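You operate a simulated robot arm through the tools that you are given. There is no shell and no other tool.

You run a simulated two-armed robot. Do the job below in one go: nothing can be reset, and whatever is moved stays where it is left.

JOB
Power up the belts and start the long belt.
Fine: isolator on the lock board on, stop knob pulled out and LONG selected before you press START; the other belts stay stopped.

It is judged by the outcome, as a careful person would: the job done as asked, and still so three seconds after it is handed in. It fails if anything else is knocked over, pushed out of place, dropped, spilled or broken.

ROBOT AND FRAMES
Two 7-joint arms with fingered hands on one trunk that stands fixed in place. Base frame: the origin is at the foot of the trunk, x ahead of it, y to its left, z up. Units: mm, rad, N and s.
The left shoulder is at [70, 157, 1289], the right one opposite. With the tool pointing down near the work surface each hand reaches from about 320 to 900 mm from the base axis, measured 20 degrees to its own side. Payload 5 kg a hand.
The tool frame of a hand sits at the grasp point between the pads (the TCP): z along the fingers, y along the line on which they close. The tips reach 31 mm beyond it. The gripper opens to 156 mm. The gripper's body begins 88 mm behind the TCP. The gripper is a hand of 4 fingers: y runs from the thumb to the fingers, the wrist lies at [0, 0, -249] in the tool frame, and closing takes about 1.5 s.
Orientation is that of the tool frame in the base frame, as [roll, pitch, yaw] about the fixed x, y, z axes, in that order (R = Rz(yaw) Ry(pitch) Rx(roll)). With the fingers straight down and closing along the base's y, the tool's x points along the base's -x, its y along +y and its z along -z.

CONTROLS
- The arms move only by the tool apply_moves. It takes "left_rows", "right_rows" or both (then of equal length, played together; a hand with none holds still); each is a list of rows, each a list of 3 entries, a list of its own where there are three numbers: the turn, a rotation vector about the tool's x, y, z in rad, then the shift along the tool's x, y, z in mm, then the opening in per cent of the stroke, from 0 (shut) to 100 (fully open). In form: [[[ax, ay, az], [x, y, z], hand], ...]. A call has 1 to 20 rows; each row is the pose to reach, as a shift and turn from the pose commanded when the call began, along the tool's axes at that moment. Each row takes 0.2 s and may step no farther than 50 mm and 0.15 rad from the row before; otherwise, or with a gripper value out of range, the whole call is refused. Where a pose cannot be reached the arm comes as near as it can. A force on the tool above 50 N (or 10 N above the force at the start of the call, whichever is more), or a blocked arm, ends the call early, and 0.2 s more pass. Each finger travels about 108 mm/s and halts on what it meets, pressing with about 29 N; the grip force reading is that of the motor and also rises with nothing between the fingers. The clock runs only during rows and for 0.2 s after the last one: add rows that repeat a pose to give the fingers time. It gives the time, the measured TCP pose, the force on the tool (base axes), the opening and the grip force at its end, in the units of the frame above (readings bear some noise), with the torque about the TCP (base axes, N m) and any sound that the robot's microphone picked up.
- Cameras (640 x 400 px; columns grow to the right, rows downward): "scene" is now at [127.7, -53.3, 1541.7]; the picture's right is [-0.56, -0.83, -0.00], its down [-0.29, 0.20, -0.94] and it looks along [0.78, -0.53, -0.35] (base axes); focal length 344 px, centre (320, 200). "left" rides on the left gripper at [-72, 2, -111] in its tool frame; the picture's right is [-0.02, -1.00, 0.00], its down [0.84, -0.02, -0.54] and it looks along [0.54, -0.01, 0.84] (tool axes); focal length 234 px, centre (320, 200). "right" rides on the right gripper at [72, 2, -111] in its tool frame; the picture's right is [-0.02, 1.00, 0.00], its down [-0.84, -0.02, -0.54] and it looks along [-0.54, -0.01, 0.84] (tool axes); focal length 234 px, centre (320, 200). There is no depth. A picture from a camera that has moved, and an enlarged one, comes with that camera's place and axes in the base frame and with its lens.
- camera(camera): a new picture of that camera. The clock stands still meanwhile.
- move_column(by): slides the trunk up (or, below 0, down) by that many mm; the arms and the scene camera ride with it, the base frame stays. It gives what a move gives, with no picture.
- set_grasp(shape, hand): the hand has 4 fingers and takes this shape, open, in about a second: jaw (thumb against the fingers, like two jaws); tri (thumb and two fingers); tip (a fingertip pinch); poke (one finger out to press); point (the index stretched); flat (the hand flat); cup (the hand cupped); fist (a fist). The gripper value then closes the fingers along that shape, each until it touches; the sizes above hold for jaw. It gives what a move gives, with no picture.
- head_to(pan, tilt): turns the head with the scene camera to pan (to the left, within 1.501 rad either way) and tilt (down, from -0.506 to 1.204), counted from straight ahead of the robot. It gives what a move gives.
- zoom(camera, box): a new picture of the part [left, top, right, bottom] of that camera's present view, enlarged. The clock stands still meanwhile.
- finish_job(): hands the job in; it is judged then, once.

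Places have to be worked out from the pictures, the camera data and where the tool is seen. Open the grippers and draw the arms clear of the work before you hand the job in, unless the task says otherwise.

The tools are called after "Call:" by a JSON object that holds its "name" and its "arguments". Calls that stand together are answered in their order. apply_moves: Moves the arms, as the interface text tells. Its arguments: {"type":"object","properties":{"left_rows":{"type":"array","items":{"type":"array"}},"right_rows":{"type":"array","items":{"type":"array"}}},"required":[]} The other tools are called the same way: move_column (by) slides the trunk up or down; set_grasp (shape, hand) gives the hand a shape; head_to (pan, tilt) turns the head that bears the scene camera; camera (camera) takes a picture; zoom (camera, box) takes an enlarged picture of a part of a camera's view; finish_job () hands the job in.

At the start:

```text
time: 0.0
left_tool_pos: [527.1, -92.4, 1345.7]
left_tool_rot: [-3.142, -0.001, -3.141]
left_contact_force: [-0.4, 0.4, -0.1]
left_moment: [-0.01, 0.02, -0.02]
left_opening: 155.8
left_grasp_force: 0.0
left_shape: jaw
right_tool_pos: [418.7, -497.5, 1442.4]
right_tool_rot: [3.139, 0.001, -3.14]
right_contact_force: [-0.4, -0.6, 0.8]
right_moment: [0.02, 0.01, 0.03]
right_opening: 155.9
right_grasp_force: 0.1
right_shape: jaw
trunk travel left (down, up): [-675.0, 265.0]
head pan, tilt: [-0.595, 0.356]
```

scene: 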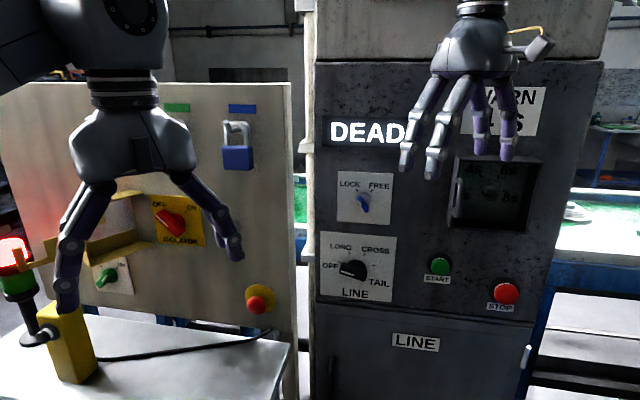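
right: 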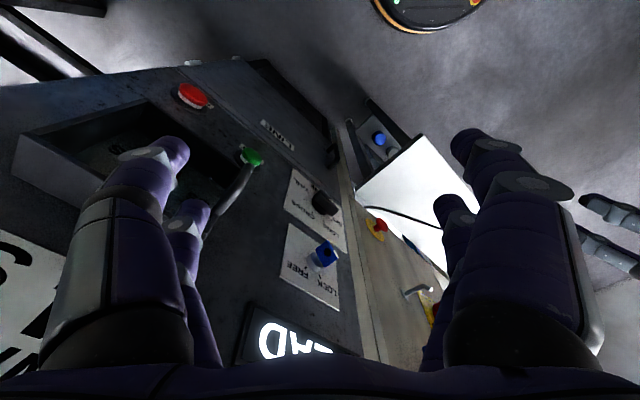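
left: 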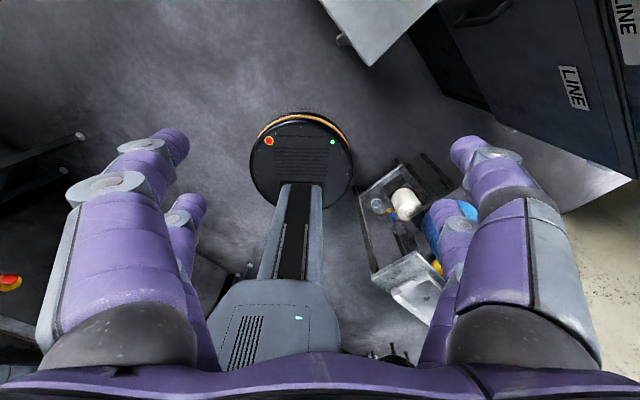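

I'll begin by looking closely at the boards: the lock board on the left holds the isolator and a red stop knob, and the cabinet holds the selector, START and STOP.

Call:
{"name": "zoom", "arguments": {"camera": "scene", "box": [0, 80, 300, 380]}}

Call:
{"name": "zoom", "arguments": {"camera": "scene", "box": [310, 80, 580, 330]}}

```text
1.33 times, centred on (150, 230) of scene
camera zoom: at [127.7, -53.3, 1541.7], right [-0.56, -0.83, 0.0], down [-0.29, 0.2, -0.94], along [0.78, -0.53, -0.35], focal length 458 px, centre (547, 160)
```

zoom: 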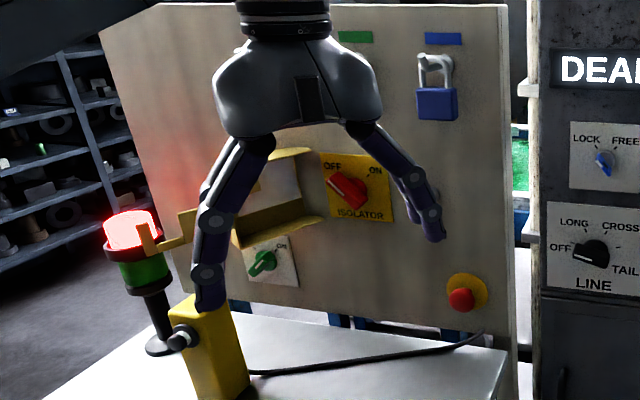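

```text
1.60 times, centred on (445, 205) of scene
camera zoom: at [127.7, -53.3, 1541.7], right [-0.56, -0.83, 0.0], down [-0.29, 0.2, -0.94], along [0.78, -0.53, -0.35], focal length 550 px, centre (120, 192)
```

zoom: 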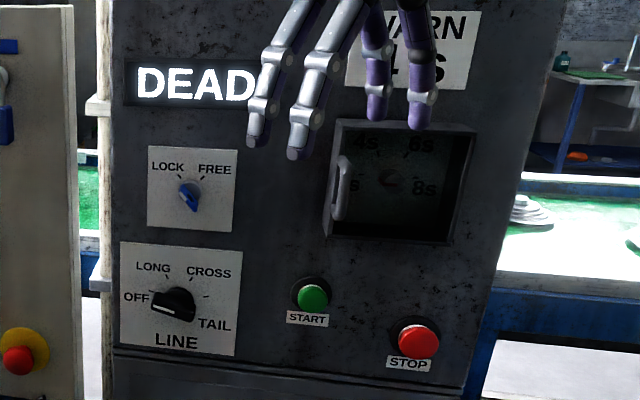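

Before moving anything I want to know what surrounds the arms, so I turn the head left to see the space on that side.

Call:
{"name": "head_to", "arguments": {"pan": 0.3, "tilt": 0.45}}

Call:
{"name": "camera", "arguments": {"camera": "scene"}}

```text
time: 1.2
left_tool_pos: [527.2, -92.0, 1346.9]
left_tool_rot: [-3.141, -0.001, -3.14]
left_contact_force: [-0.2, 1.2, 0.0]
left_moment: [0.01, 0.01, -0.03]
left_opening: 156.2
left_grasp_force: 0.0
left_shape: jaw
right_tool_pos: [419.2, -497.0, 1443.0]
right_tool_rot: [-3.141, 0.0, -3.141]
right_contact_force: [0.0, 0.2, 0.4]
right_moment: [-0.03, -0.04, -0.03]
right_opening: 155.9
right_grasp_force: 0.1
right_shape: jaw
trunk travel left (down, up): [-675.0, 265.0]
head pan, tilt: [0.3, 0.45]
```

```text
taken
camera scene: at [138.5, 26.1, 1533.1], right [0.3, -0.96, 0.0], down [-0.42, -0.13, -0.9], along [0.86, 0.27, -0.44], focal length 344 px, centre (320, 200)
```

scene: 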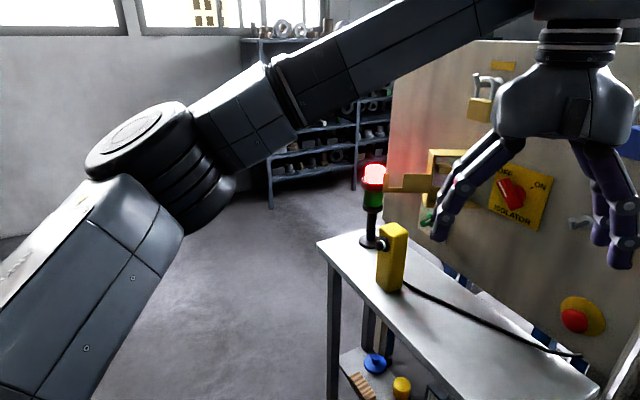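

The left side is open floor. I draw the left hand back and up first, then off to the left, so that it doesn't hide the lock board.

Call:
{"name": "apply_moves", "arguments": {"left_rows": [[[0, 0, 0], [30, 0, -20], 100], [[0, 0, 0], [60, 0, -40], 100], [[0, 0, 0], [90, 10, -50], 100], [[0, 0, 0], [100, 50, -50], 100], [[0, 0, 0], [100, 90, -50], 100], [[0, 0, 0], [100, 130, -50], 100], [[0, 0, 0], [100, 170, -50], 100], [[0, 0, 0], [100, 210, -50], 100], [[0, 0, 0], [100, 250, -50], 100], [[0, 0, 0], [100, 290, -50], 100], [[0, 0, 0], [100, 330, -50], 100], [[0, 0, 0], [100, 370, -50], 100]]}}

Call:
{"name": "head_to", "arguments": {"pan": -0.25, "tilt": 0.4}}

Call:
{"name": "camera", "arguments": {"camera": "scene"}}

```text
time: 3.8
left_tool_pos: [425.5, 281.3, 1396.3]
left_tool_rot: [-3.139, 0.001, -3.141]
left_contact_force: [-0.5, 0.2, 0.4]
left_moment: [0.02, 0.03, 0.01]
left_opening: 155.8
left_grasp_force: 0.0
left_shape: jaw
right_tool_pos: [418.4, -494.9, 1444.5]
right_tool_rot: [-3.139, 0.001, 3.141]
right_contact_force: [0.6, -0.2, -0.2]
right_moment: [-0.01, -0.02, 0.01]
right_opening: 155.9
right_grasp_force: 0.1
right_shape: jaw
trunk travel left (down, up): [-675.0, 265.0]
head pan, tilt: [0.3, 0.45]
```

```text
time: 4.8
left_tool_pos: [426.4, 279.9, 1397.6]
left_tool_rot: [-3.141, 0.0, -3.141]
left_contact_force: [0.0, -0.2, -0.6]
left_moment: [-0.04, 0.01, -0.01]
left_opening: 155.8
left_grasp_force: 0.1
left_shape: jaw
right_tool_pos: [418.4, -497.4, 1443.0]
right_tool_rot: [-3.141, -0.002, -3.14]
right_contact_force: [0.5, -0.1, -0.3]
right_moment: [0.01, 0.01, 0.01]
right_opening: 156.0
right_grasp_force: 0.0
right_shape: jaw
trunk travel left (down, up): [-675.0, 265.0]
head pan, tilt: [-0.25, 0.4]
```

```text
taken
camera scene: at [140.4, -23.8, 1537.7], right [-0.25, -0.97, 0.0], down [-0.38, 0.1, -0.92], along [0.89, -0.23, -0.39], focal length 344 px, centre (320, 200)
```

scene: 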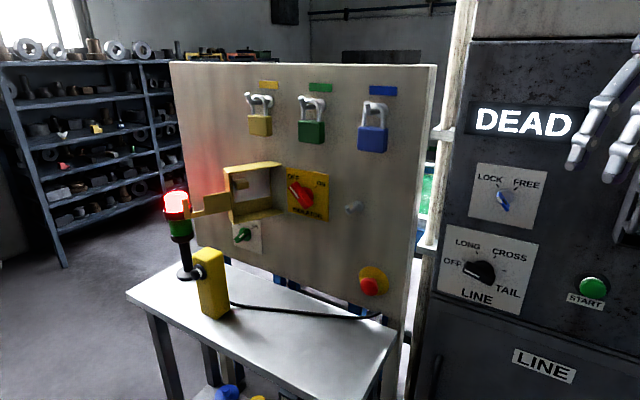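

Call:
{"name": "zoom", "arguments": {"camera": "scene", "box": [150, 60, 430, 235]}}

Call:
{"name": "zoom", "arguments": {"camera": "scene", "box": [150, 150, 430, 325]}}

Call:
{"name": "zoom", "arguments": {"camera": "scene", "box": [430, 90, 640, 310]}}

```text
2.29 times, centred on (290, 148) of scene
camera zoom: at [140.4, -23.8, 1537.7], right [-0.25, -0.97, 0.0], down [-0.38, 0.1, -0.92], along [0.89, -0.23, -0.39], focal length 785 px, centre (389, 320)
```

zoom: 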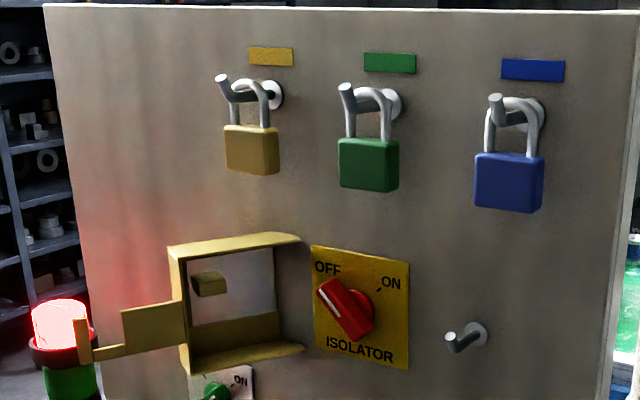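

```text
2.29 times, centred on (290, 238) of scene
camera zoom: at [140.4, -23.8, 1537.7], right [-0.25, -0.97, 0.0], down [-0.38, 0.1, -0.92], along [0.89, -0.23, -0.39], focal length 785 px, centre (389, 114)
```

zoom: 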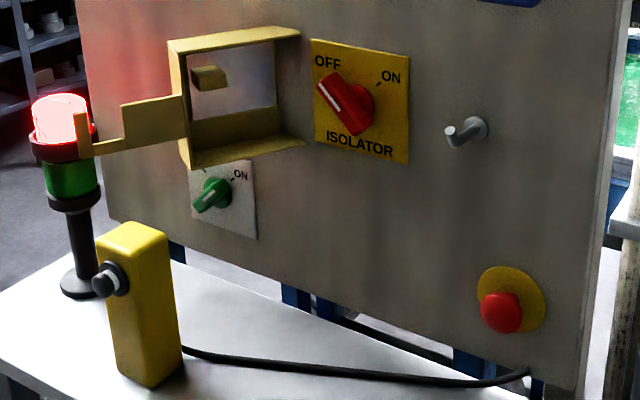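

```text
1.82 times, centred on (535, 200) of scene
camera zoom: at [140.4, -23.8, 1537.7], right [-0.25, -0.97, 0.0], down [-0.38, 0.1, -0.92], along [0.89, -0.23, -0.39], focal length 624 px, centre (-71, 200)
```

zoom: 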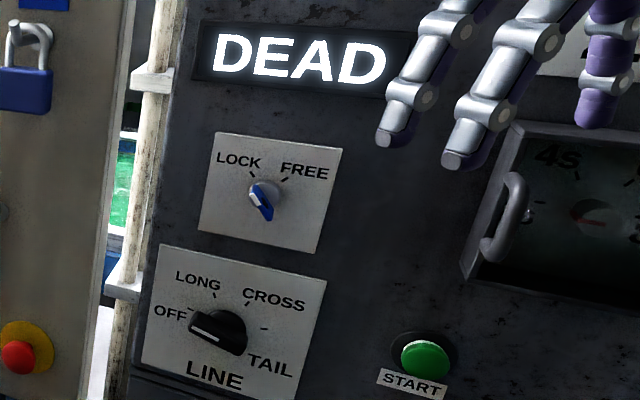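

The lock board carries a hinged yellow cover, which stands open, the isolator at OFF, a small green "ON" switch, and a red stop knob on a yellow disc. I'll raise the trunk for a vertical stereo baseline so I can work out depths.

Call:
{"name": "move_column", "arguments": {"by": 200}}

Call:
{"name": "camera", "arguments": {"camera": "scene"}}

Call:
{"name": "zoom", "arguments": {"camera": "scene", "box": [150, 180, 430, 355]}}

Call:
{"name": "zoom", "arguments": {"camera": "scene", "box": [430, 200, 640, 400]}}

```text
time: 6.9
left_tool_pos: [427.2, 280.0, 1596.7]
left_tool_rot: [3.14, 0.001, -3.14]
left_contact_force: [-0.4, 0.4, 0.4]
left_moment: [-0.02, 0.04, -0.02]
left_opening: 155.6
left_grasp_force: 0.2
left_shape: jaw
right_tool_pos: [418.6, -496.0, 1642.3]
right_tool_rot: [-3.141, 0.001, -3.141]
right_contact_force: [0.1, -0.1, 0.4]
right_moment: [0.03, 0.02, -0.01]
right_opening: 156.0
right_grasp_force: 0.0
right_shape: jaw
trunk travel left (down, up): [-875.0, 65.0]
head pan, tilt: [-0.25, 0.4]
```

```text
taken
camera scene: at [140.4, -23.6, 1737.7], right [-0.25, -0.97, 0.0], down [-0.38, 0.1, -0.92], along [0.89, -0.23, -0.39], focal length 344 px, centre (320, 200)
```

scene: 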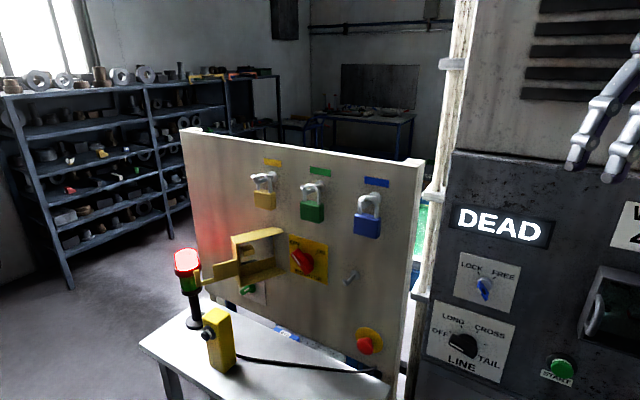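

```text
2.29 times, centred on (290, 268) of scene
camera zoom: at [140.4, -23.6, 1737.7], right [-0.25, -0.97, 0.0], down [-0.38, 0.1, -0.92], along [0.89, -0.23, -0.39], focal length 785 px, centre (389, 46)
```

zoom: 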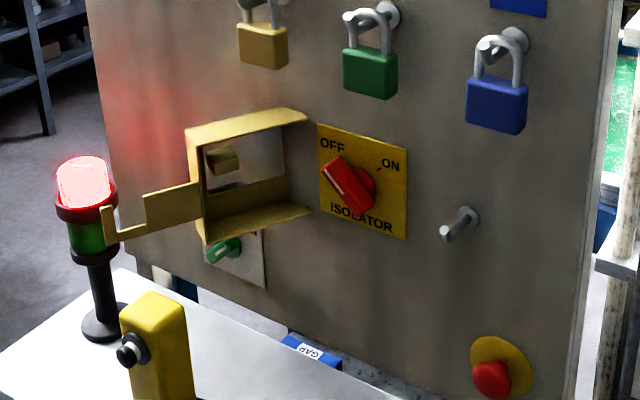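

```text
2.00 times, centred on (535, 300) of scene
camera zoom: at [140.4, -23.6, 1737.7], right [-0.25, -0.97, 0.0], down [-0.38, 0.1, -0.92], along [0.89, -0.23, -0.39], focal length 687 px, centre (-110, 0)
```

zoom: 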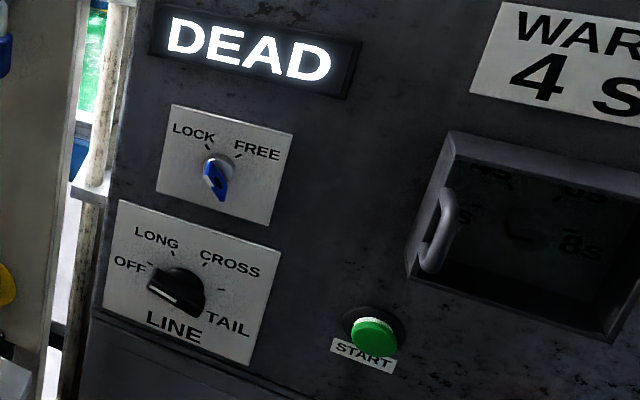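

From the stereo pair, the cabinet and the lock board both face the robot at roughly 45° (normal about [-0.7, 0.7, 0]). The isolator is near [968, -200, 1195], the stop knob near [823, -340, 995], LINE near [635, -493, 1129] and START near [507, -617, 1159]. I lower the trunk again and turn the left hand horizontal for a close look.

Call:
{"name": "move_column", "arguments": {"by": -200}}

Call:
{"name": "apply_moves", "arguments": {"left_rows": [[[0, -0.14, 0], [-10, -10, 0], 100], [[0, -0.28, 0], [-20, -20, 0], 100], [[0, -0.42, 0], [-30, -30, 0], 100], [[0, -0.56, 0], [-40, -40, 0], 100], [[0, -0.7, 0], [-50, -50, 0], 100], [[0, -0.84, 0], [-60, -60, 0], 80], [[0, -0.98, 0], [-70, -70, 0], 70], [[0, -1.12, 0], [-80, -80, 0], 60], [[0, -1.26, 0], [-90, -90, 0], 50], [[0, -1.4, 0], [-100, -100, 0], 50], [[0, -1.5708, 0], [-110, -110, 0], 50]]}}

```text
time: 9.1
left_tool_pos: [427.4, 278.9, 1397.3]
left_tool_rot: [3.14, 0.001, 3.141]
left_contact_force: [1.0, -0.1, 0.8]
left_moment: [0.01, 0.01, -0.04]
left_opening: 156.1
left_grasp_force: 0.1
left_shape: jaw
right_tool_pos: [420.1, -497.7, 1443.8]
right_tool_rot: [3.141, 0.0, -3.139]
right_contact_force: [-0.5, 0.9, 0.1]
right_moment: [0.01, 0.0, -0.01]
right_opening: 156.0
right_grasp_force: 0.0
right_shape: jaw
trunk travel left (down, up): [-675.0, 265.0]
head pan, tilt: [-0.25, 0.4]
```

```text
refused: row 11 steps farther than a row can; nothing moved
```

The last step was too large, so I split the turn into twelve even rows.

Call:
{"name": "apply_moves", "arguments": {"left_rows": [[[0, -0.131, 0], [-10, -10, 0], 100], [[0, -0.262, 0], [-20, -20, 0], 100], [[0, -0.393, 0], [-30, -30, 0], 100], [[0, -0.524, 0], [-40, -40, 0], 100], [[0, -0.655, 0], [-50, -50, 0], 100], [[0, -0.785, 0], [-60, -60, 0], 80], [[0, -0.916, 0], [-70, -70, 0], 70], [[0, -1.047, 0], [-80, -80, 0], 60], [[0, -1.178, 0], [-90, -90, 0], 50], [[0, -1.309, 0], [-100, -100, 0], 50], [[0, -1.44, 0], [-110, -110, 0], 50], [[0, -1.5708, 0], [-120, -120, 0], 50]]}}

Call:
{"name": "camera", "arguments": {"camera": "left"}}

Call:
{"name": "camera", "arguments": {"camera": "scene"}}

```text
time: 11.9
left_tool_pos: [547.6, 130.5, 1341.5]
left_tool_rot: [-3.099, 1.355, 3.125]
left_contact_force: [0.7, 0.7, -0.1]
left_moment: [0.0, 0.02, -0.04]
left_opening: 77.8
left_grasp_force: 0.0
left_shape: jaw
left hand out of reach, approached as far as the arm can: row 11, 12
right_tool_pos: [419.6, -497.3, 1441.9]
right_tool_rot: [3.141, 0.001, -3.141]
right_contact_force: [-0.4, 0.0, -0.4]
right_moment: [-0.03, 0.0, 0.01]
right_opening: 155.9
right_grasp_force: 0.0
right_shape: jaw
trunk travel left (down, up): [-675.0, 265.0]
head pan, tilt: [-0.25, 0.4]
stopped in row 12 (left hand): the arm was blocked; the commanded pose is now the measured one
```

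```text
taken
camera left: at [455.4, 138.9, 1435.7], right [-0.05, -1.0, 0.03], down [-0.71, 0.01, -0.7], along [0.7, -0.06, -0.71], focal length 234 px, centre (320, 200)
```

left: 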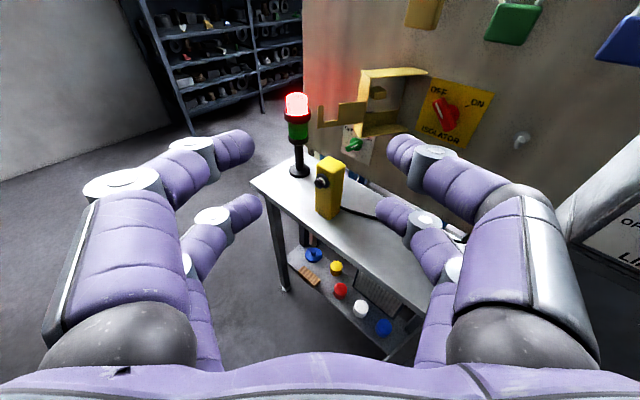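

```text
taken
camera scene: at [140.3, -23.5, 1537.7], right [-0.25, -0.97, 0.0], down [-0.38, 0.1, -0.92], along [0.89, -0.23, -0.39], focal length 344 px, centre (320, 200)
```

scene: 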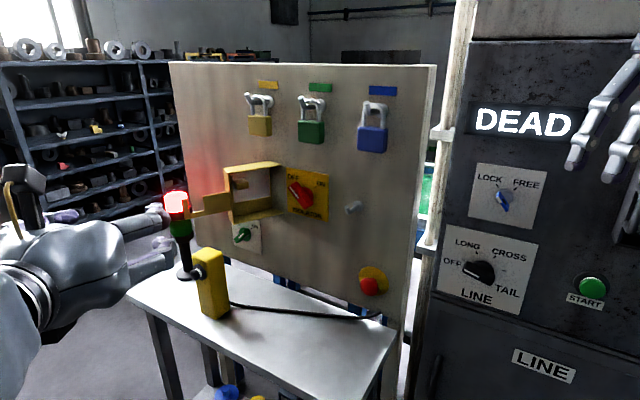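

The arm was folded too near its shoulder to finish levelling. I move the hand forward and down toward the board while completing the pitch; the pictures show free air there.

Call:
{"name": "apply_moves", "arguments": {"left_rows": [[[0, -0.04, 0], [14, -14, 32], 50], [[0, -0.09, 0], [27, -28, 65], 50], [[0, -0.13, 0], [41, -42, 97], 50], [[0, -0.17, 0], [54, -56, 130], 50], [[0, -0.216, 0], [68, -70, 162], 50]]}}

```text
time: 13.1
left_tool_pos: [690.6, 45.7, 1242.8]
left_tool_rot: [-1.133, 1.561, -1.19]
left_contact_force: [1.8, -0.9, 8.5]
left_moment: [0.05, 0.86, 0.01]
left_opening: 77.9
left_grasp_force: 0.0
left_shape: jaw
right_tool_pos: [422.7, -503.1, 1438.2]
right_tool_rot: [3.135, -0.002, 3.141]
right_contact_force: [1.7, 0.2, -1.9]
right_moment: [0.05, 0.09, -0.01]
right_opening: 156.0
right_grasp_force: 0.1
right_shape: jaw
trunk travel left (down, up): [-675.0, 265.0]
head pan, tilt: [-0.25, 0.4]
```

The hand is now level, pointing straight ahead. Next I yaw it about 45° to the right to face the lock board.

Call:
{"name": "apply_moves", "arguments": {"left_rows": [[[0.131, 0, 0], [5, -10, 0], 50], [[0.262, 0, 0], [10, -20, 0], 50], [[0.393, 0, 0], [15, -30, 0], 50], [[0.524, 0, 0], [20, -40, 0], 50], [[0.655, 0, 0], [25, -50, 0], 50], [[0.785, 0, 0], [30, -60, 0], 50], [[0.785, 0, 0], [30, -60, 0], 50]]}}

Call:
{"name": "camera", "arguments": {"camera": "left"}}

Call:
{"name": "camera", "arguments": {"camera": "scene"}}

```text
time: 14.7
left_tool_pos: [645.4, -39.8, 1255.3]
left_tool_rot: [-1.15, 1.517, -1.557]
left_contact_force: [0.3, -0.1, 0.7]
left_moment: [0.03, -0.01, 0.05]
left_opening: 78.1
left_grasp_force: 0.0
left_shape: jaw
left hand out of reach, approached as far as the arm can: row 2, 3, 4, 5, 6, 7
right_tool_pos: [420.2, -498.4, 1440.8]
right_tool_rot: [3.14, 0.0, 3.141]
right_contact_force: [0.2, 0.8, -0.6]
right_moment: [0.05, 0.01, 0.01]
right_opening: 156.0
right_grasp_force: 0.1
right_shape: jaw
trunk travel left (down, up): [-675.0, 265.0]
head pan, tilt: [-0.25, 0.4]
```

```text
taken
camera left: at [545.9, 9.5, 1324.1], right [-0.39, -0.92, 0.07], down [-0.51, 0.15, -0.85], along [0.77, -0.37, -0.52], focal length 234 px, centre (320, 200)
```

left: 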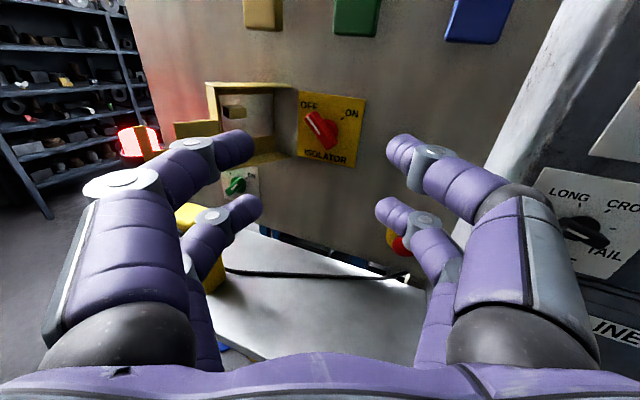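

```text
taken
camera scene: at [141.1, -25.2, 1537.6], right [-0.25, -0.97, 0.0], down [-0.38, 0.1, -0.92], along [0.89, -0.23, -0.39], focal length 344 px, centre (320, 200)
```

scene: 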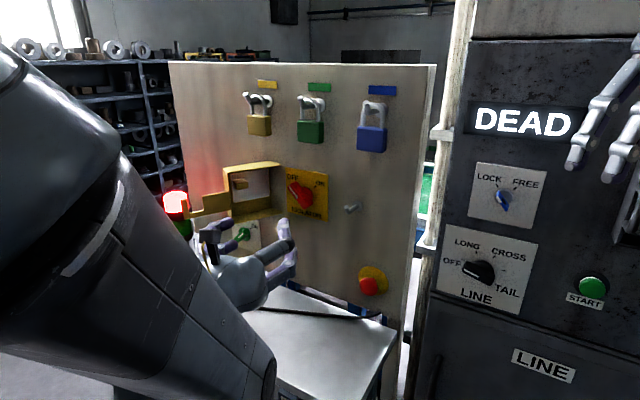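

The left arm only reached about 23° of yaw here, probably because it is folded too short. I push farther forward and left, which is still clear of everything, to see if the yaw completes with the arm stretched more.

Call:
{"name": "apply_moves", "arguments": {"left_rows": [[[0, 0, 0], [0, 20, 20], 50], [[0, 0, 0], [0, 40, 40], 50], [[0, 0, 0], [0, 60, 60], 50], [[0, 0, 0], [0, 80, 80], 50], [[0, 0, 0], [0, 100, 100], 50], [[0, 0, 0], [0, 100, 100], 50]]}}

```text
time: 16.1
left_tool_pos: [750.6, -51.1, 1272.4]
left_tool_rot: [-2.9, 1.543, 3.039]
left_contact_force: [0.1, 0.4, 0.6]
left_moment: [0.01, 0.03, -0.02]
left_opening: 78.1
left_grasp_force: 0.1
left_shape: jaw
left hand out of reach, approached as far as the arm can: row 1, 2, 3, 4, 5, 6
right_tool_pos: [419.2, -497.9, 1442.7]
right_tool_rot: [3.141, 0.001, -3.142]
right_contact_force: [0.2, -0.1, -0.9]
right_moment: [0.01, -0.03, -0.01]
right_opening: 155.6
right_grasp_force: 0.1
right_shape: jaw
trunk travel left (down, up): [-675.0, 265.0]
head pan, tilt: [-0.25, 0.4]
```

The yaw is still limited to about 20°. I look at the arm's present configuration to see what constrains it.

Call:
{"name": "head_to", "arguments": {"pan": 0.5, "tilt": 0.6}}

Call:
{"name": "camera", "arguments": {"camera": "scene"}}

Call:
{"name": "camera", "arguments": {"camera": "right"}}

```text
time: 17.2
left_tool_pos: [751.2, -50.8, 1273.2]
left_tool_rot: [-2.865, 1.542, 3.074]
left_contact_force: [0.0, -1.0, 0.3]
left_moment: [0.0, 0.02, 0.01]
left_opening: 78.1
left_grasp_force: 0.0
left_shape: jaw
right_tool_pos: [419.8, -496.5, 1442.9]
right_tool_rot: [-3.141, 0.0, -3.141]
right_contact_force: [0.4, -0.2, 0.3]
right_moment: [0.02, 0.01, -0.01]
right_opening: 155.9
right_grasp_force: 0.1
right_shape: jaw
trunk travel left (down, up): [-675.0, 265.0]
head pan, tilt: [0.499, 0.6]
```

```text
taken
camera scene: at [128.3, 41.3, 1519.5], right [0.48, -0.88, 0.0], down [-0.5, -0.27, -0.83], along [0.72, 0.39, -0.56], focal length 344 px, centre (320, 200)
```

scene: 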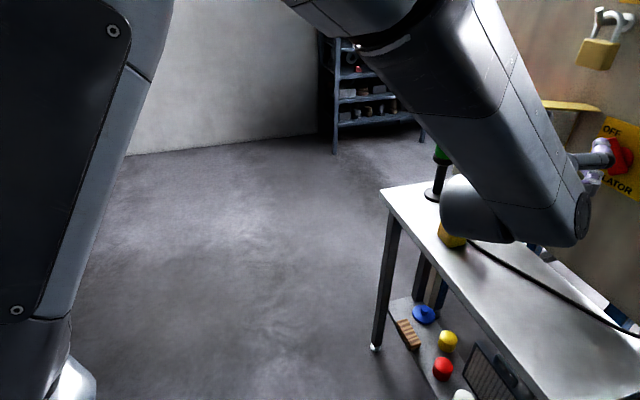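

```text
taken
camera right: at [347.4, -496.3, 1553.4], right [0.02, 1.0, 0.0], down [0.84, -0.02, 0.54], along [0.54, -0.01, -0.84], focal length 234 px, centre (320, 200)
```

right: 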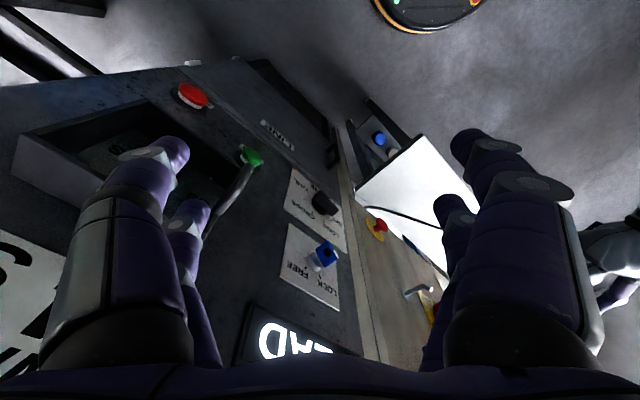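

The elbow is held high, so the forearm slopes steeply down and the wrist runs out of bend. Lowering the trunk should level the forearm. First I draw the left hand back and up and the right hand back, so nothing is struck on the way down.

Call:
{"name": "apply_moves", "arguments": {"left_rows": [[[-0.1, 0, 0], [-15, 0, -40], 50], [[-0.2, 0, 0], [-30, 0, -80], 50], [[-0.3, 0, 0], [-45, 0, -110], 50], [[-0.4, 0, 0], [-60, 0, -140], 50], [[-0.4, 0, 0], [-60, 0, -140], 50]], "right_rows": [[[0, 0, 0], [25, 0, 0], 100], [[0, 0, 0], [50, 0, 0], 80], [[0, 0, 0], [75, 0, 0], 60], [[0, 0, 0], [100, 0, 0], 50], [[0, 0, 0], [100, 0, 0], 50]]}}

Call:
{"name": "head_to", "arguments": {"pan": -0.2, "tilt": 0.6}}

Call:
{"name": "camera", "arguments": {"camera": "scene"}}

```text
time: 18.4
left_tool_pos: [622.2, -1.4, 1336.0]
left_tool_rot: [3.029, 1.542, 3.089]
left_contact_force: [0.2, -0.2, 0.2]
left_moment: [0.01, 0.0, 0.0]
left_opening: 78.2
left_grasp_force: 0.0
left_shape: jaw
right_tool_pos: [319.4, -497.2, 1442.3]
right_tool_rot: [3.141, -0.001, -3.139]
right_contact_force: [-0.5, -1.3, -0.4]
right_moment: [0.02, 0.06, -0.01]
right_opening: 78.4
right_grasp_force: 0.1
right_shape: jaw
trunk travel left (down, up): [-675.0, 265.0]
head pan, tilt: [0.499, 0.6]
```

```text
time: 19.5
left_tool_pos: [620.1, -2.9, 1337.8]
left_tool_rot: [3.032, 1.543, 3.087]
left_contact_force: [0.2, -0.2, -0.2]
left_moment: [-0.03, -0.03, 0.03]
left_opening: 78.0
left_grasp_force: 0.1
left_shape: jaw
right_tool_pos: [319.2, -498.4, 1442.1]
right_tool_rot: [-3.141, 0.0, 3.141]
right_contact_force: [-0.2, 0.7, -0.4]
right_moment: [-0.01, -0.01, 0.0]
right_opening: 78.8
right_grasp_force: 0.2
right_shape: jaw
trunk travel left (down, up): [-675.0, 265.0]
head pan, tilt: [-0.201, 0.6]
```

```text
taken
camera scene: at [136.8, -18.1, 1519.6], right [-0.2, -0.98, 0.0], down [-0.55, 0.11, -0.83], along [0.81, -0.16, -0.56], focal length 344 px, centre (320, 200)
```

scene: 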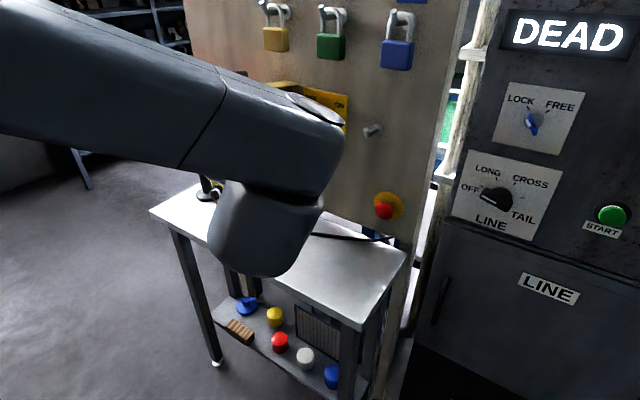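

The hand is at about [620, -2, 1337], in front of the table edge (table top near z 880, front edge about 540 mm out along the board normal). Lowering the trunk is safe here, so I go down 350.

Call:
{"name": "move_column", "arguments": {"by": -350}}

Call:
{"name": "camera", "arguments": {"camera": "scene"}}

Call:
{"name": "camera", "arguments": {"camera": "left"}}

```text
time: 22.9
left_tool_pos: [619.9, -3.1, 987.3]
left_tool_rot: [3.026, 1.543, 3.084]
left_contact_force: [-0.3, -0.5, 0.3]
left_moment: [0.04, 0.0, 0.0]
left_opening: 77.8
left_grasp_force: 0.0
left_shape: jaw
right_tool_pos: [318.6, -497.5, 1092.2]
right_tool_rot: [-3.142, 0.0, 3.141]
right_contact_force: [0.3, 0.1, -0.1]
right_moment: [0.0, -0.01, 0.04]
right_opening: 78.6
right_grasp_force: 0.1
right_shape: jaw
trunk travel left (down, up): [-325.0, 615.0]
head pan, tilt: [-0.201, 0.6]
```

```text
taken
camera scene: at [137.0, -18.4, 1169.6], right [-0.2, -0.98, 0.0], down [-0.55, 0.11, -0.83], along [0.81, -0.16, -0.56], focal length 344 px, centre (320, 200)
```

scene: 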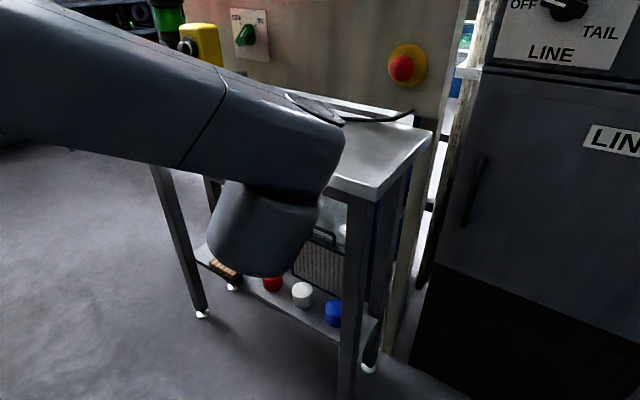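

```text
taken
camera left: at [512.5, -7.2, 1061.7], right [0.06, -1.0, 0.02], down [-0.57, -0.05, -0.82], along [0.82, 0.04, -0.57], focal length 234 px, centre (320, 200)
```

left: 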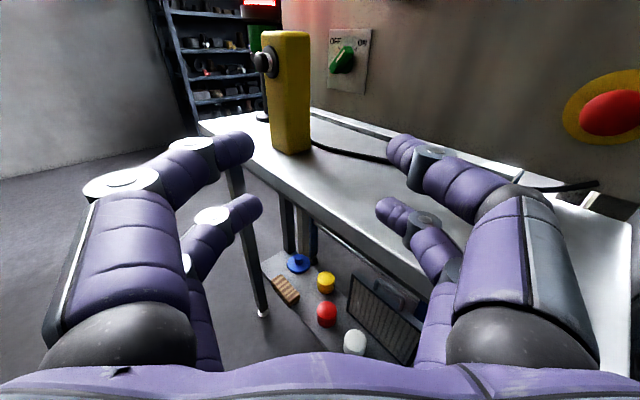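

The trunk is down. Now I raise the left hand about 240 mm and forward a little, so the forearm comes up level.

Call:
{"name": "apply_moves", "arguments": {"left_rows": [[[0, 0, 0], [-40, 0, 5], 50], [[0, 0, 0], [-80, 0, 10], 50], [[0, 0, 0], [-120, 0, 20], 50], [[0, 0, 0], [-160, 0, 30], 50], [[0, 0, 0], [-200, 0, 40], 50], [[0, 0, 0], [-240, 0, 50], 50], [[0, 0, 0], [-240, 0, 50], 50]]}}

Call:
{"name": "apply_moves", "arguments": {"left_rows": [[[0.131, 0, 0], [0, 10, 10], 50], [[0.262, 0, 0], [0, 20, 20], 50], [[0.393, 0, 0], [0, 25, 30], 50], [[0.524, 0, 0], [0, 30, 40], 50], [[0.655, 0, 0], [0, 30, 50], 50], [[0.785, 0, 0], [0, 30, 60], 50], [[0.785, 0, 0], [0, 30, 60], 50]]}}

Call:
{"name": "camera", "arguments": {"camera": "left"}}

Call:
{"name": "camera", "arguments": {"camera": "scene"}}

```text
time: 24.5
left_tool_pos: [677.2, 0.0, 1225.9]
left_tool_rot: [3.025, 1.543, 3.082]
left_contact_force: [-0.2, 0.0, 0.6]
left_moment: [0.01, 0.02, 0.01]
left_opening: 78.0
left_grasp_force: 0.2
left_shape: jaw
right_tool_pos: [320.2, -496.5, 1091.9]
right_tool_rot: [-3.14, 0.0, 3.141]
right_contact_force: [0.1, -0.2, 0.3]
right_moment: [0.02, 0.03, -0.01]
right_opening: 78.7
right_grasp_force: 0.1
right_shape: jaw
trunk travel left (down, up): [-325.0, 615.0]
head pan, tilt: [-0.201, 0.6]
```

```text
time: 26.1
left_tool_pos: [734.7, 31.7, 1225.4]
left_tool_rot: [-2.44, 1.545, 3.112]
left_contact_force: [0.3, -0.6, -0.1]
left_moment: [0.01, 0.0, 0.03]
left_opening: 77.8
left_grasp_force: 0.1
left_shape: jaw
right_tool_pos: [318.4, -498.7, 1092.0]
right_tool_rot: [-3.141, -0.001, 3.141]
right_contact_force: [0.3, -0.4, -0.9]
right_moment: [0.01, -0.01, -0.01]
right_opening: 78.4
right_grasp_force: 0.0
right_shape: jaw
trunk travel left (down, up): [-325.0, 615.0]
head pan, tilt: [-0.201, 0.6]
```

```text
taken
camera left: at [656.4, 107.6, 1298.3], right [-0.67, -0.75, 0.04], down [-0.44, 0.35, -0.83], along [0.6, -0.57, -0.56], focal length 234 px, centre (320, 200)
```

left: 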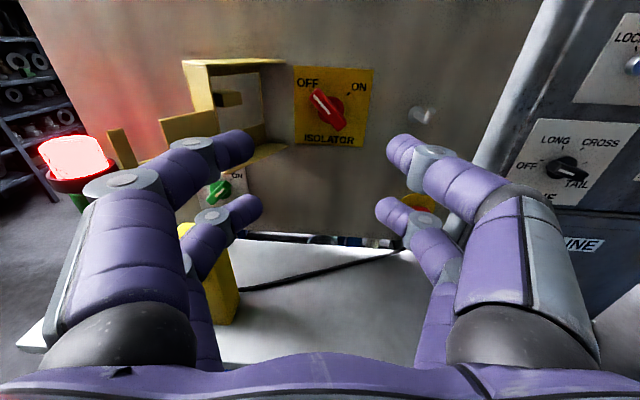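

```text
taken
camera scene: at [136.3, -18.8, 1169.6], right [-0.2, -0.98, 0.0], down [-0.55, 0.11, -0.83], along [0.81, -0.16, -0.56], focal length 344 px, centre (320, 200)
```

scene: 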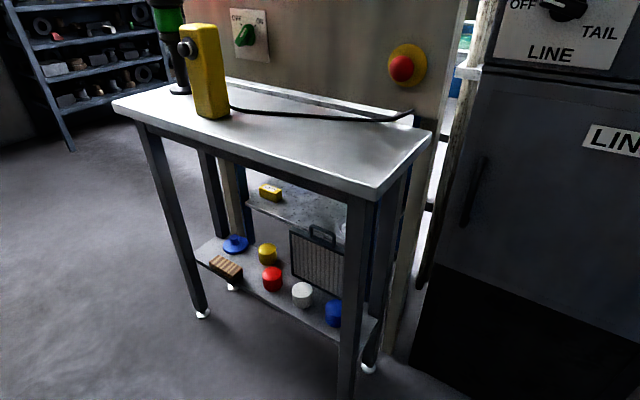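

The yaw completed (heading about 42° right). Now I zoom the left camera onto the isolator area and other controls.

Call:
{"name": "zoom", "arguments": {"camera": "left", "box": [170, 40, 400, 210]}}

Call:
{"name": "head_to", "arguments": {"pan": -0.45, "tilt": 0.1}}

Call:
{"name": "camera", "arguments": {"camera": "scene"}}

```text
2.35 times, centred on (285, 125) of left
camera zoom: at [656.4, 107.6, 1298.3], right [-0.67, -0.75, 0.04], down [-0.44, 0.35, -0.83], along [0.6, -0.57, -0.56], focal length 551 px, centre (402, 376)
```

zoom: 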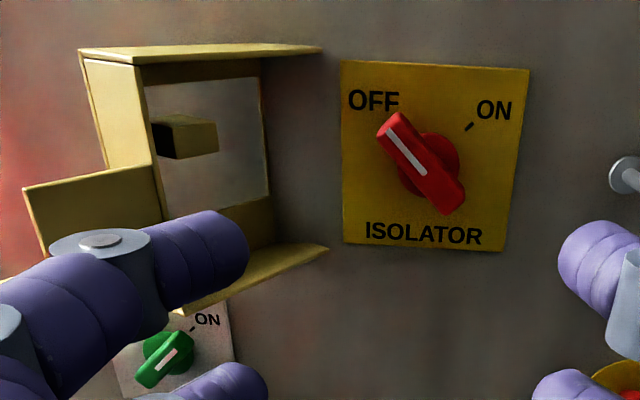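

```text
time: 27.0
left_tool_pos: [735.6, 32.4, 1224.2]
left_tool_rot: [-2.471, 1.543, 3.082]
left_contact_force: [-0.7, 0.0, 0.6]
left_moment: [-0.06, 0.01, 0.03]
left_opening: 78.2
left_grasp_force: 0.1
left_shape: jaw
right_tool_pos: [319.7, -498.5, 1092.3]
right_tool_rot: [3.141, -0.001, 3.141]
right_contact_force: [0.1, 0.4, -1.1]
right_moment: [0.01, 0.02, 0.0]
right_opening: 78.6
right_grasp_force: 0.1
right_shape: jaw
trunk travel left (down, up): [-325.0, 615.0]
head pan, tilt: [-0.45, 0.099]
```

```text
taken
camera scene: at [133.4, -40.8, 1215.6], right [-0.43, -0.9, 0.0], down [-0.09, 0.04, -0.99], along [0.9, -0.43, -0.1], focal length 344 px, centre (320, 200)
```

scene: 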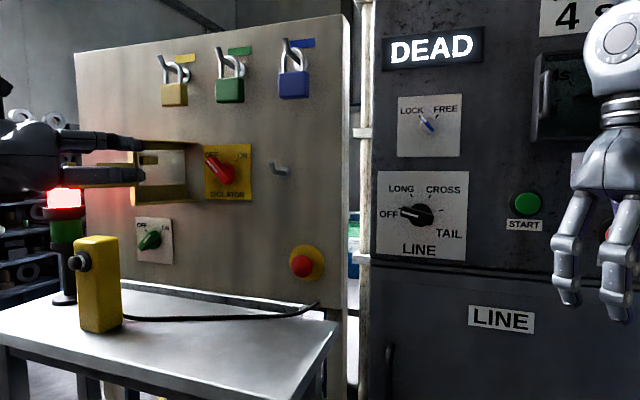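

The isolator's pointer is at OFF and its cover stands open to the left, LOCK/FREE points at LOCK, LINE at OFF, and the green switch at OFF. I take enlarged views to triangulate accurately.

Call:
{"name": "zoom", "arguments": {"camera": "scene", "box": [120, 120, 280, 220]}}

Call:
{"name": "zoom", "arguments": {"camera": "scene", "box": [250, 140, 410, 320]}}

Call:
{"name": "zoom", "arguments": {"camera": "scene", "box": [370, 80, 570, 280]}}

```text
4.00 times, centred on (200, 170) of scene
camera zoom: at [133.4, -40.8, 1215.6], right [-0.43, -0.9, 0.0], down [-0.09, 0.04, -0.99], along [0.9, -0.43, -0.1], focal length 1374 px, centre (800, 320)
```

zoom: 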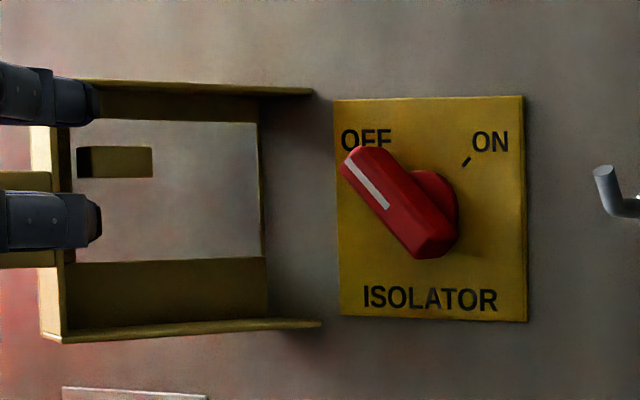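

```text
2.22 times, centred on (330, 230) of scene
camera zoom: at [133.4, -40.8, 1215.6], right [-0.43, -0.9, 0.0], down [-0.09, 0.04, -0.99], along [0.9, -0.43, -0.1], focal length 763 px, centre (298, 133)
```

zoom: 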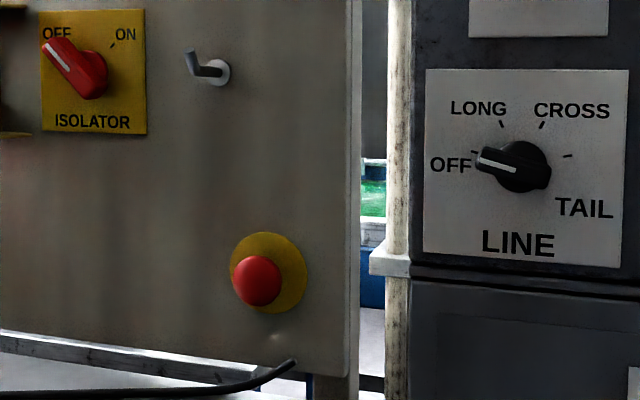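

```text
2.00 times, centred on (470, 180) of scene
camera zoom: at [133.4, -40.8, 1215.6], right [-0.43, -0.9, 0.0], down [-0.09, 0.04, -0.99], along [0.9, -0.43, -0.1], focal length 687 px, centre (20, 240)
```

zoom: 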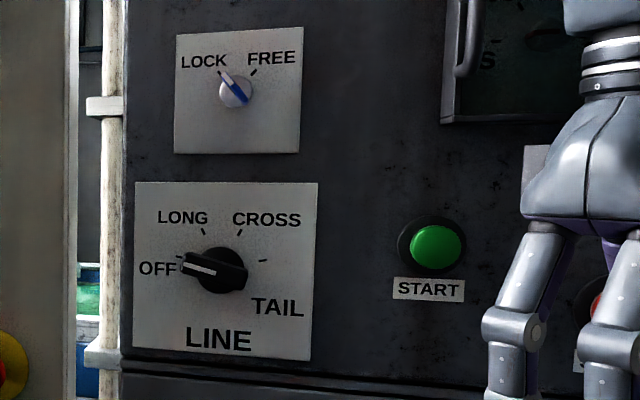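

Triangulation agrees well: the isolator plate is 129 mm square, centred at [960, -198, 1201], and the board faces almost exactly 45°. The cover's hinge is about 77 mm left of the knob, so the hand fits. I move to a standoff 140 mm off the plate and square up.

Call:
{"name": "apply_moves", "arguments": {"left_rows": [[[0.01, -0.004, 0.003], [4, -3, 30], 45], [[0.02, -0.008, 0.006], [8, -5, 60], 40], [[0.03, -0.012, 0.009], [12, -8, 95], 40], [[0.04, -0.018, 0.013], [16, -10, 130], 40], [[0.05, -0.022, 0.017], [20, -13, 165], 40], [[0.05, -0.022, 0.017], [20, -13, 182], 40], [[0.05, -0.022, 0.017], [20, -13, 182], 40]]}}

Call:
{"name": "camera", "arguments": {"camera": "left"}}

Call:
{"name": "camera", "arguments": {"camera": "scene"}}

```text
time: 28.6
left_tool_pos: [861.8, -99.0, 1201.7]
left_tool_rot: [-0.7, 1.569, -1.477]
left_contact_force: [-0.7, 0.4, -0.2]
left_moment: [-0.03, 0.01, 0.01]
left_opening: 62.7
left_grasp_force: 0.1
left_shape: jaw
right_tool_pos: [318.6, -497.6, 1092.7]
right_tool_rot: [-3.141, 0.001, 3.141]
right_contact_force: [0.4, 0.4, 0.2]
right_moment: [0.01, 0.01, -0.01]
right_opening: 78.6
right_grasp_force: 0.1
right_shape: jaw
trunk travel left (down, up): [-325.0, 615.0]
head pan, tilt: [-0.45, 0.099]
```

```text
taken
camera left: at [785.0, -19.4, 1272.8], right [-0.7, -0.71, 0.03], down [-0.4, 0.37, -0.84], along [0.59, -0.6, -0.54], focal length 234 px, centre (320, 200)
```

left: 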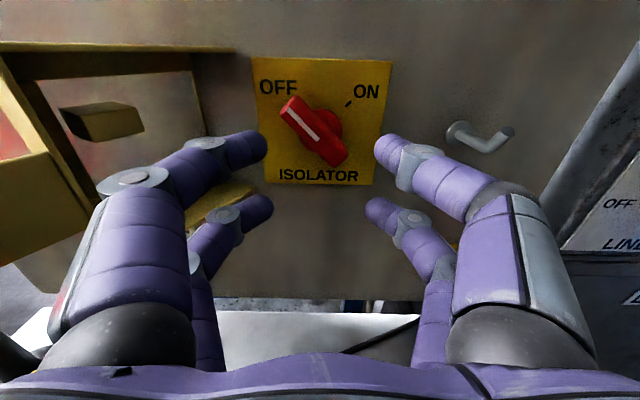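

```text
taken
camera scene: at [133.4, -40.7, 1215.7], right [-0.43, -0.9, 0.0], down [-0.09, 0.04, -0.99], along [0.9, -0.43, -0.1], focal length 344 px, centre (320, 200)
```

scene: 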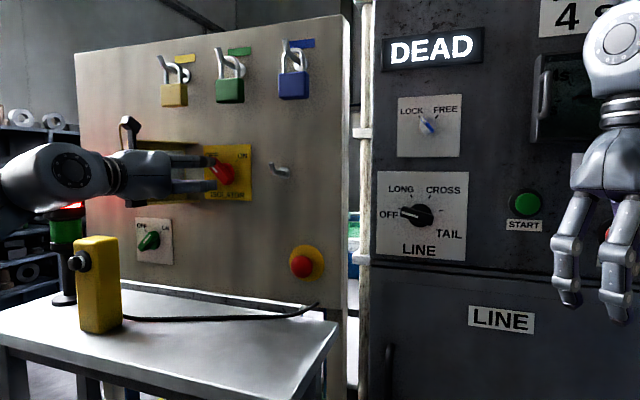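

The hand is square to the board at the standoff. I take an enlarged view of the knob to fix its angle and centre.

Call:
{"name": "zoom", "arguments": {"camera": "left", "box": [240, 50, 400, 190]}}

```text
2.86 times, centred on (320, 120) of left
camera zoom: at [785.0, -19.4, 1272.8], right [-0.7, -0.71, 0.03], down [-0.4, 0.37, -0.84], along [0.59, -0.6, -0.54], focal length 669 px, centre (320, 429)
```

zoom: 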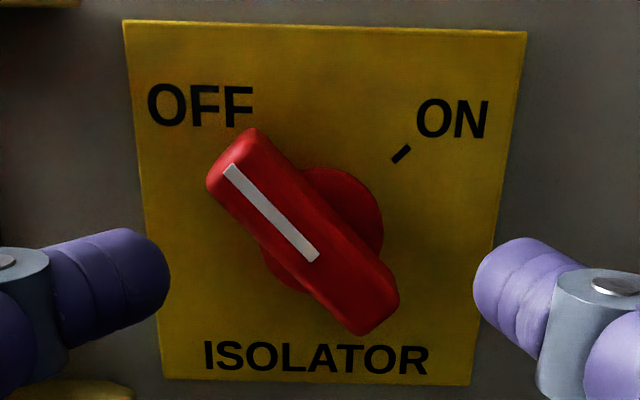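

The knob bar lies about 44° left of vertical with its hub axis near [954.7, -190, 1203]. While still clear, I test that the wrist can roll the full range needed: first to the ON angle, then back to the OFF grip angle.

Call:
{"name": "apply_moves", "arguments": {"left_rows": [[[0, 0, 0.14], [0, 0, 0], 40], [[0, 0, 0.28], [0, 0, 0], 40], [[0, 0, 0.42], [0, 0, 0], 40], [[0, 0, 0.56], [0, 0, 0], 40], [[0, 0, 0.7], [0, 0, 0], 40], [[0, 0, 0.84], [0, 0, 0], 40], [[0, 0, 0.84], [0, 0, 0], 40]]}}

Call:
{"name": "apply_moves", "arguments": {"left_rows": [[[0, 0, -0.14], [0, 0, 0], 40], [[0, 0, -0.28], [0, 0, 0], 40], [[0, 0, -0.42], [0, 0, 0], 40], [[0, 0, -0.56], [0, 0, 0], 40], [[0, 0, -0.7], [0, 0, 0], 40], [[0, 0, -0.84], [0, 0, 0], 40], [[0, 0, -0.98], [0, 0, 0], 40], [[0, 0, -1.12], [0, 0, 0], 40], [[0, 0, -1.26], [0, 0, 0], 40], [[0, 0, -1.4], [0, 0, 0], 40], [[0, 0, -1.54], [0, 0, 0], 40], [[0, 0, -1.605], [0, 0, 0], 40], [[0, 0, -1.605], [0, 0, 0], 40]]}}

Call:
{"name": "camera", "arguments": {"camera": "left"}}

```text
time: 30.2
left_tool_pos: [861.6, -97.0, 1200.8]
left_tool_rot: [1.568, 0.73, 0.793]
left_contact_force: [-0.6, 0.0, -0.3]
left_moment: [-0.02, 0.01, 0.0]
left_opening: 63.0
left_grasp_force: 0.0
left_shape: jaw
right_tool_pos: [318.6, -498.9, 1091.4]
right_tool_rot: [-3.142, 0.0, 3.141]
right_contact_force: [0.7, -0.6, -0.2]
right_moment: [-0.01, 0.01, 0.0]
right_opening: 78.6
right_grasp_force: 0.0
right_shape: jaw
trunk travel left (down, up): [-325.0, 615.0]
head pan, tilt: [-0.45, 0.099]
```

```text
time: 33.0
left_tool_pos: [863.0, -97.2, 1200.2]
left_tool_rot: [-1.569, 0.805, -2.35]
left_contact_force: [-0.1, 0.6, -0.7]
left_moment: [0.0, -0.02, 0.0]
left_opening: 62.7
left_grasp_force: 0.1
left_shape: jaw
right_tool_pos: [320.5, -498.3, 1091.5]
right_tool_rot: [-3.141, 0.001, -3.14]
right_contact_force: [-0.2, 0.1, -0.8]
right_moment: [0.02, 0.02, -0.01]
right_opening: 78.7
right_grasp_force: 0.1
right_shape: jaw
trunk travel left (down, up): [-325.0, 615.0]
head pan, tilt: [-0.45, 0.099]
```

```text
taken
camera left: at [820.5, 16.9, 1250.3], right [-0.49, -0.5, 0.71], down [-0.81, -0.04, -0.59], along [0.33, -0.86, -0.38], focal length 234 px, centre (320, 200)
```

left: 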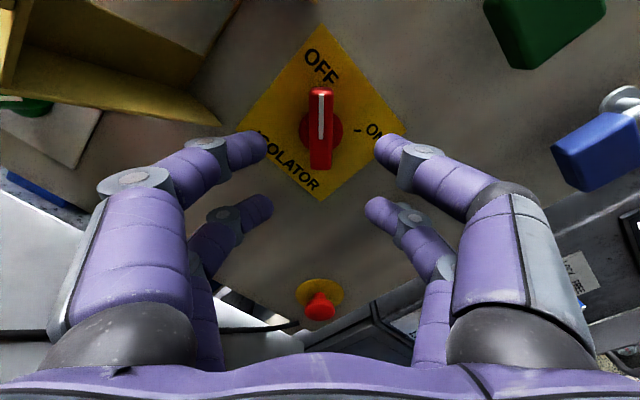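

The whole roll range is reachable and the bar now lies straight between the jaws. I advance 96 mm along the tool so the pads straddle the bar.

Call:
{"name": "apply_moves", "arguments": {"left_rows": [[[0, 0, 0], [-1, -3, 25], 40], [[0, 0, 0], [-1, -3, 50], 40], [[0, 0, 0], [-1, -3, 75], 40], [[0, 0, 0], [-1, -3, 90], 40], [[0, 0, 0], [-1, -3, 97], 40], [[0, 0, 0], [-1, -3, 97], 40]]}}

Call:
{"name": "camera", "arguments": {"camera": "left"}}

Call:
{"name": "zoom", "arguments": {"camera": "scene", "box": [100, 100, 300, 225]}}

```text
time: 34.4
left_tool_pos: [929.8, -166.6, 1202.0]
left_tool_rot: [-1.57, 0.804, -2.349]
left_contact_force: [0.3, 0.6, -0.8]
left_moment: [0.02, 0.01, -0.01]
left_opening: 62.8
left_grasp_force: 0.1
left_shape: jaw
right_tool_pos: [318.6, -498.3, 1092.2]
right_tool_rot: [3.141, 0.001, -3.142]
right_contact_force: [0.1, -0.5, 0.0]
right_moment: [-0.03, 0.01, -0.03]
right_opening: 78.5
right_grasp_force: 0.0
right_shape: jaw
trunk travel left (down, up): [-325.0, 615.0]
head pan, tilt: [-0.45, 0.099]
```

```text
taken
camera left: at [887.7, -52.3, 1252.8], right [-0.49, -0.5, 0.71], down [-0.81, -0.04, -0.59], along [0.33, -0.86, -0.38], focal length 234 px, centre (320, 200)
```

left: 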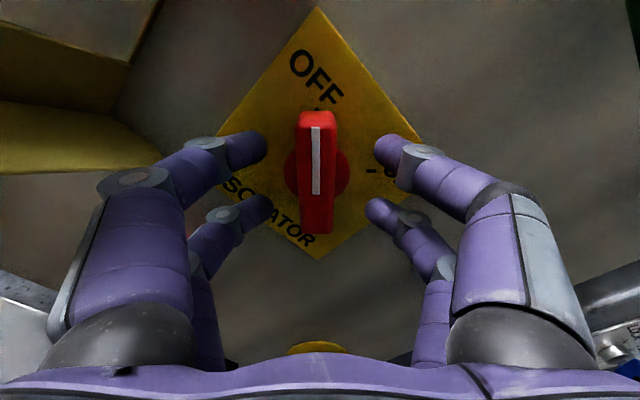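

```text
3.20 times, centred on (200, 162) of scene
camera zoom: at [133.5, -40.7, 1215.7], right [-0.43, -0.9, 0.0], down [-0.09, 0.04, -0.99], along [0.9, -0.43, -0.1], focal length 1099 px, centre (704, 320)
```

zoom: 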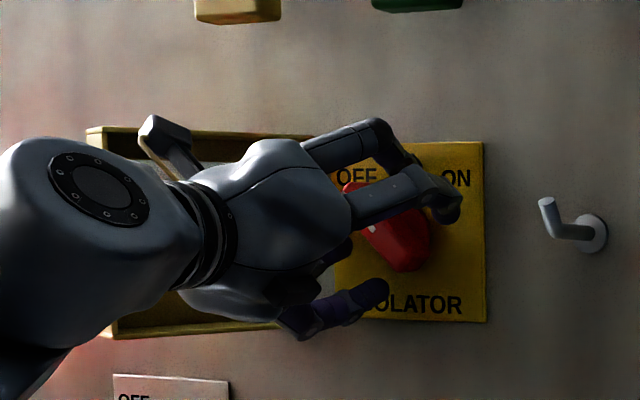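

Fingers straddle the bar evenly, so I close the jaws on it.

Call:
{"name": "apply_moves", "arguments": {"left_rows": [[[0, 0, 0], [0, 0, 0], 30], [[0, 0, 0], [0, 0, 0], 20], [[0, 0, 0], [0, 0, 0], 10], [[0, 0, 0], [0, 0, 0], 0], [[0, 0, 0], [0, 0, 0], 0], [[0, 0, 0], [0, 0, 0], 0], [[0, 0, 0], [0, 0, 0], 0]]}}

Call:
{"name": "camera", "arguments": {"camera": "left"}}

```text
time: 36.0
left_tool_pos: [931.9, -165.8, 1201.6]
left_tool_rot: [-1.571, 0.803, -2.349]
left_contact_force: [3.6, -0.2, 0.1]
left_moment: [0.03, 0.04, 0.1]
left_opening: 15.1
left_grasp_force: 29.1
left_shape: jaw
right_tool_pos: [318.0, -497.4, 1091.5]
right_tool_rot: [-3.141, -0.001, 3.141]
right_contact_force: [0.0, 0.0, -0.3]
right_moment: [0.0, 0.02, 0.04]
right_opening: 78.6
right_grasp_force: 0.0
right_shape: jaw
trunk travel left (down, up): [-325.0, 615.0]
head pan, tilt: [-0.45, 0.099]
```

```text
taken
camera left: at [888.5, -52.3, 1252.0], right [-0.49, -0.5, 0.71], down [-0.81, -0.04, -0.59], along [0.33, -0.86, -0.38], focal length 234 px, centre (320, 200)
```

left: 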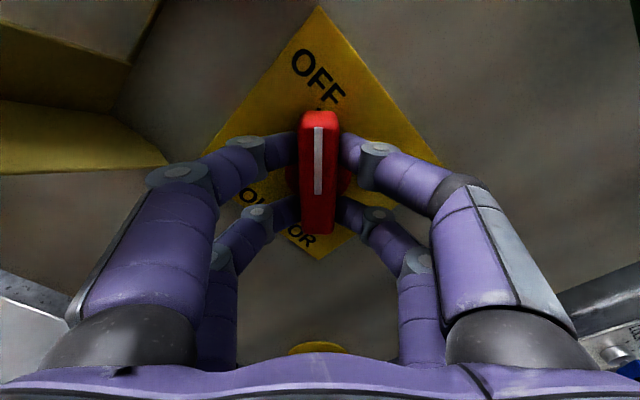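

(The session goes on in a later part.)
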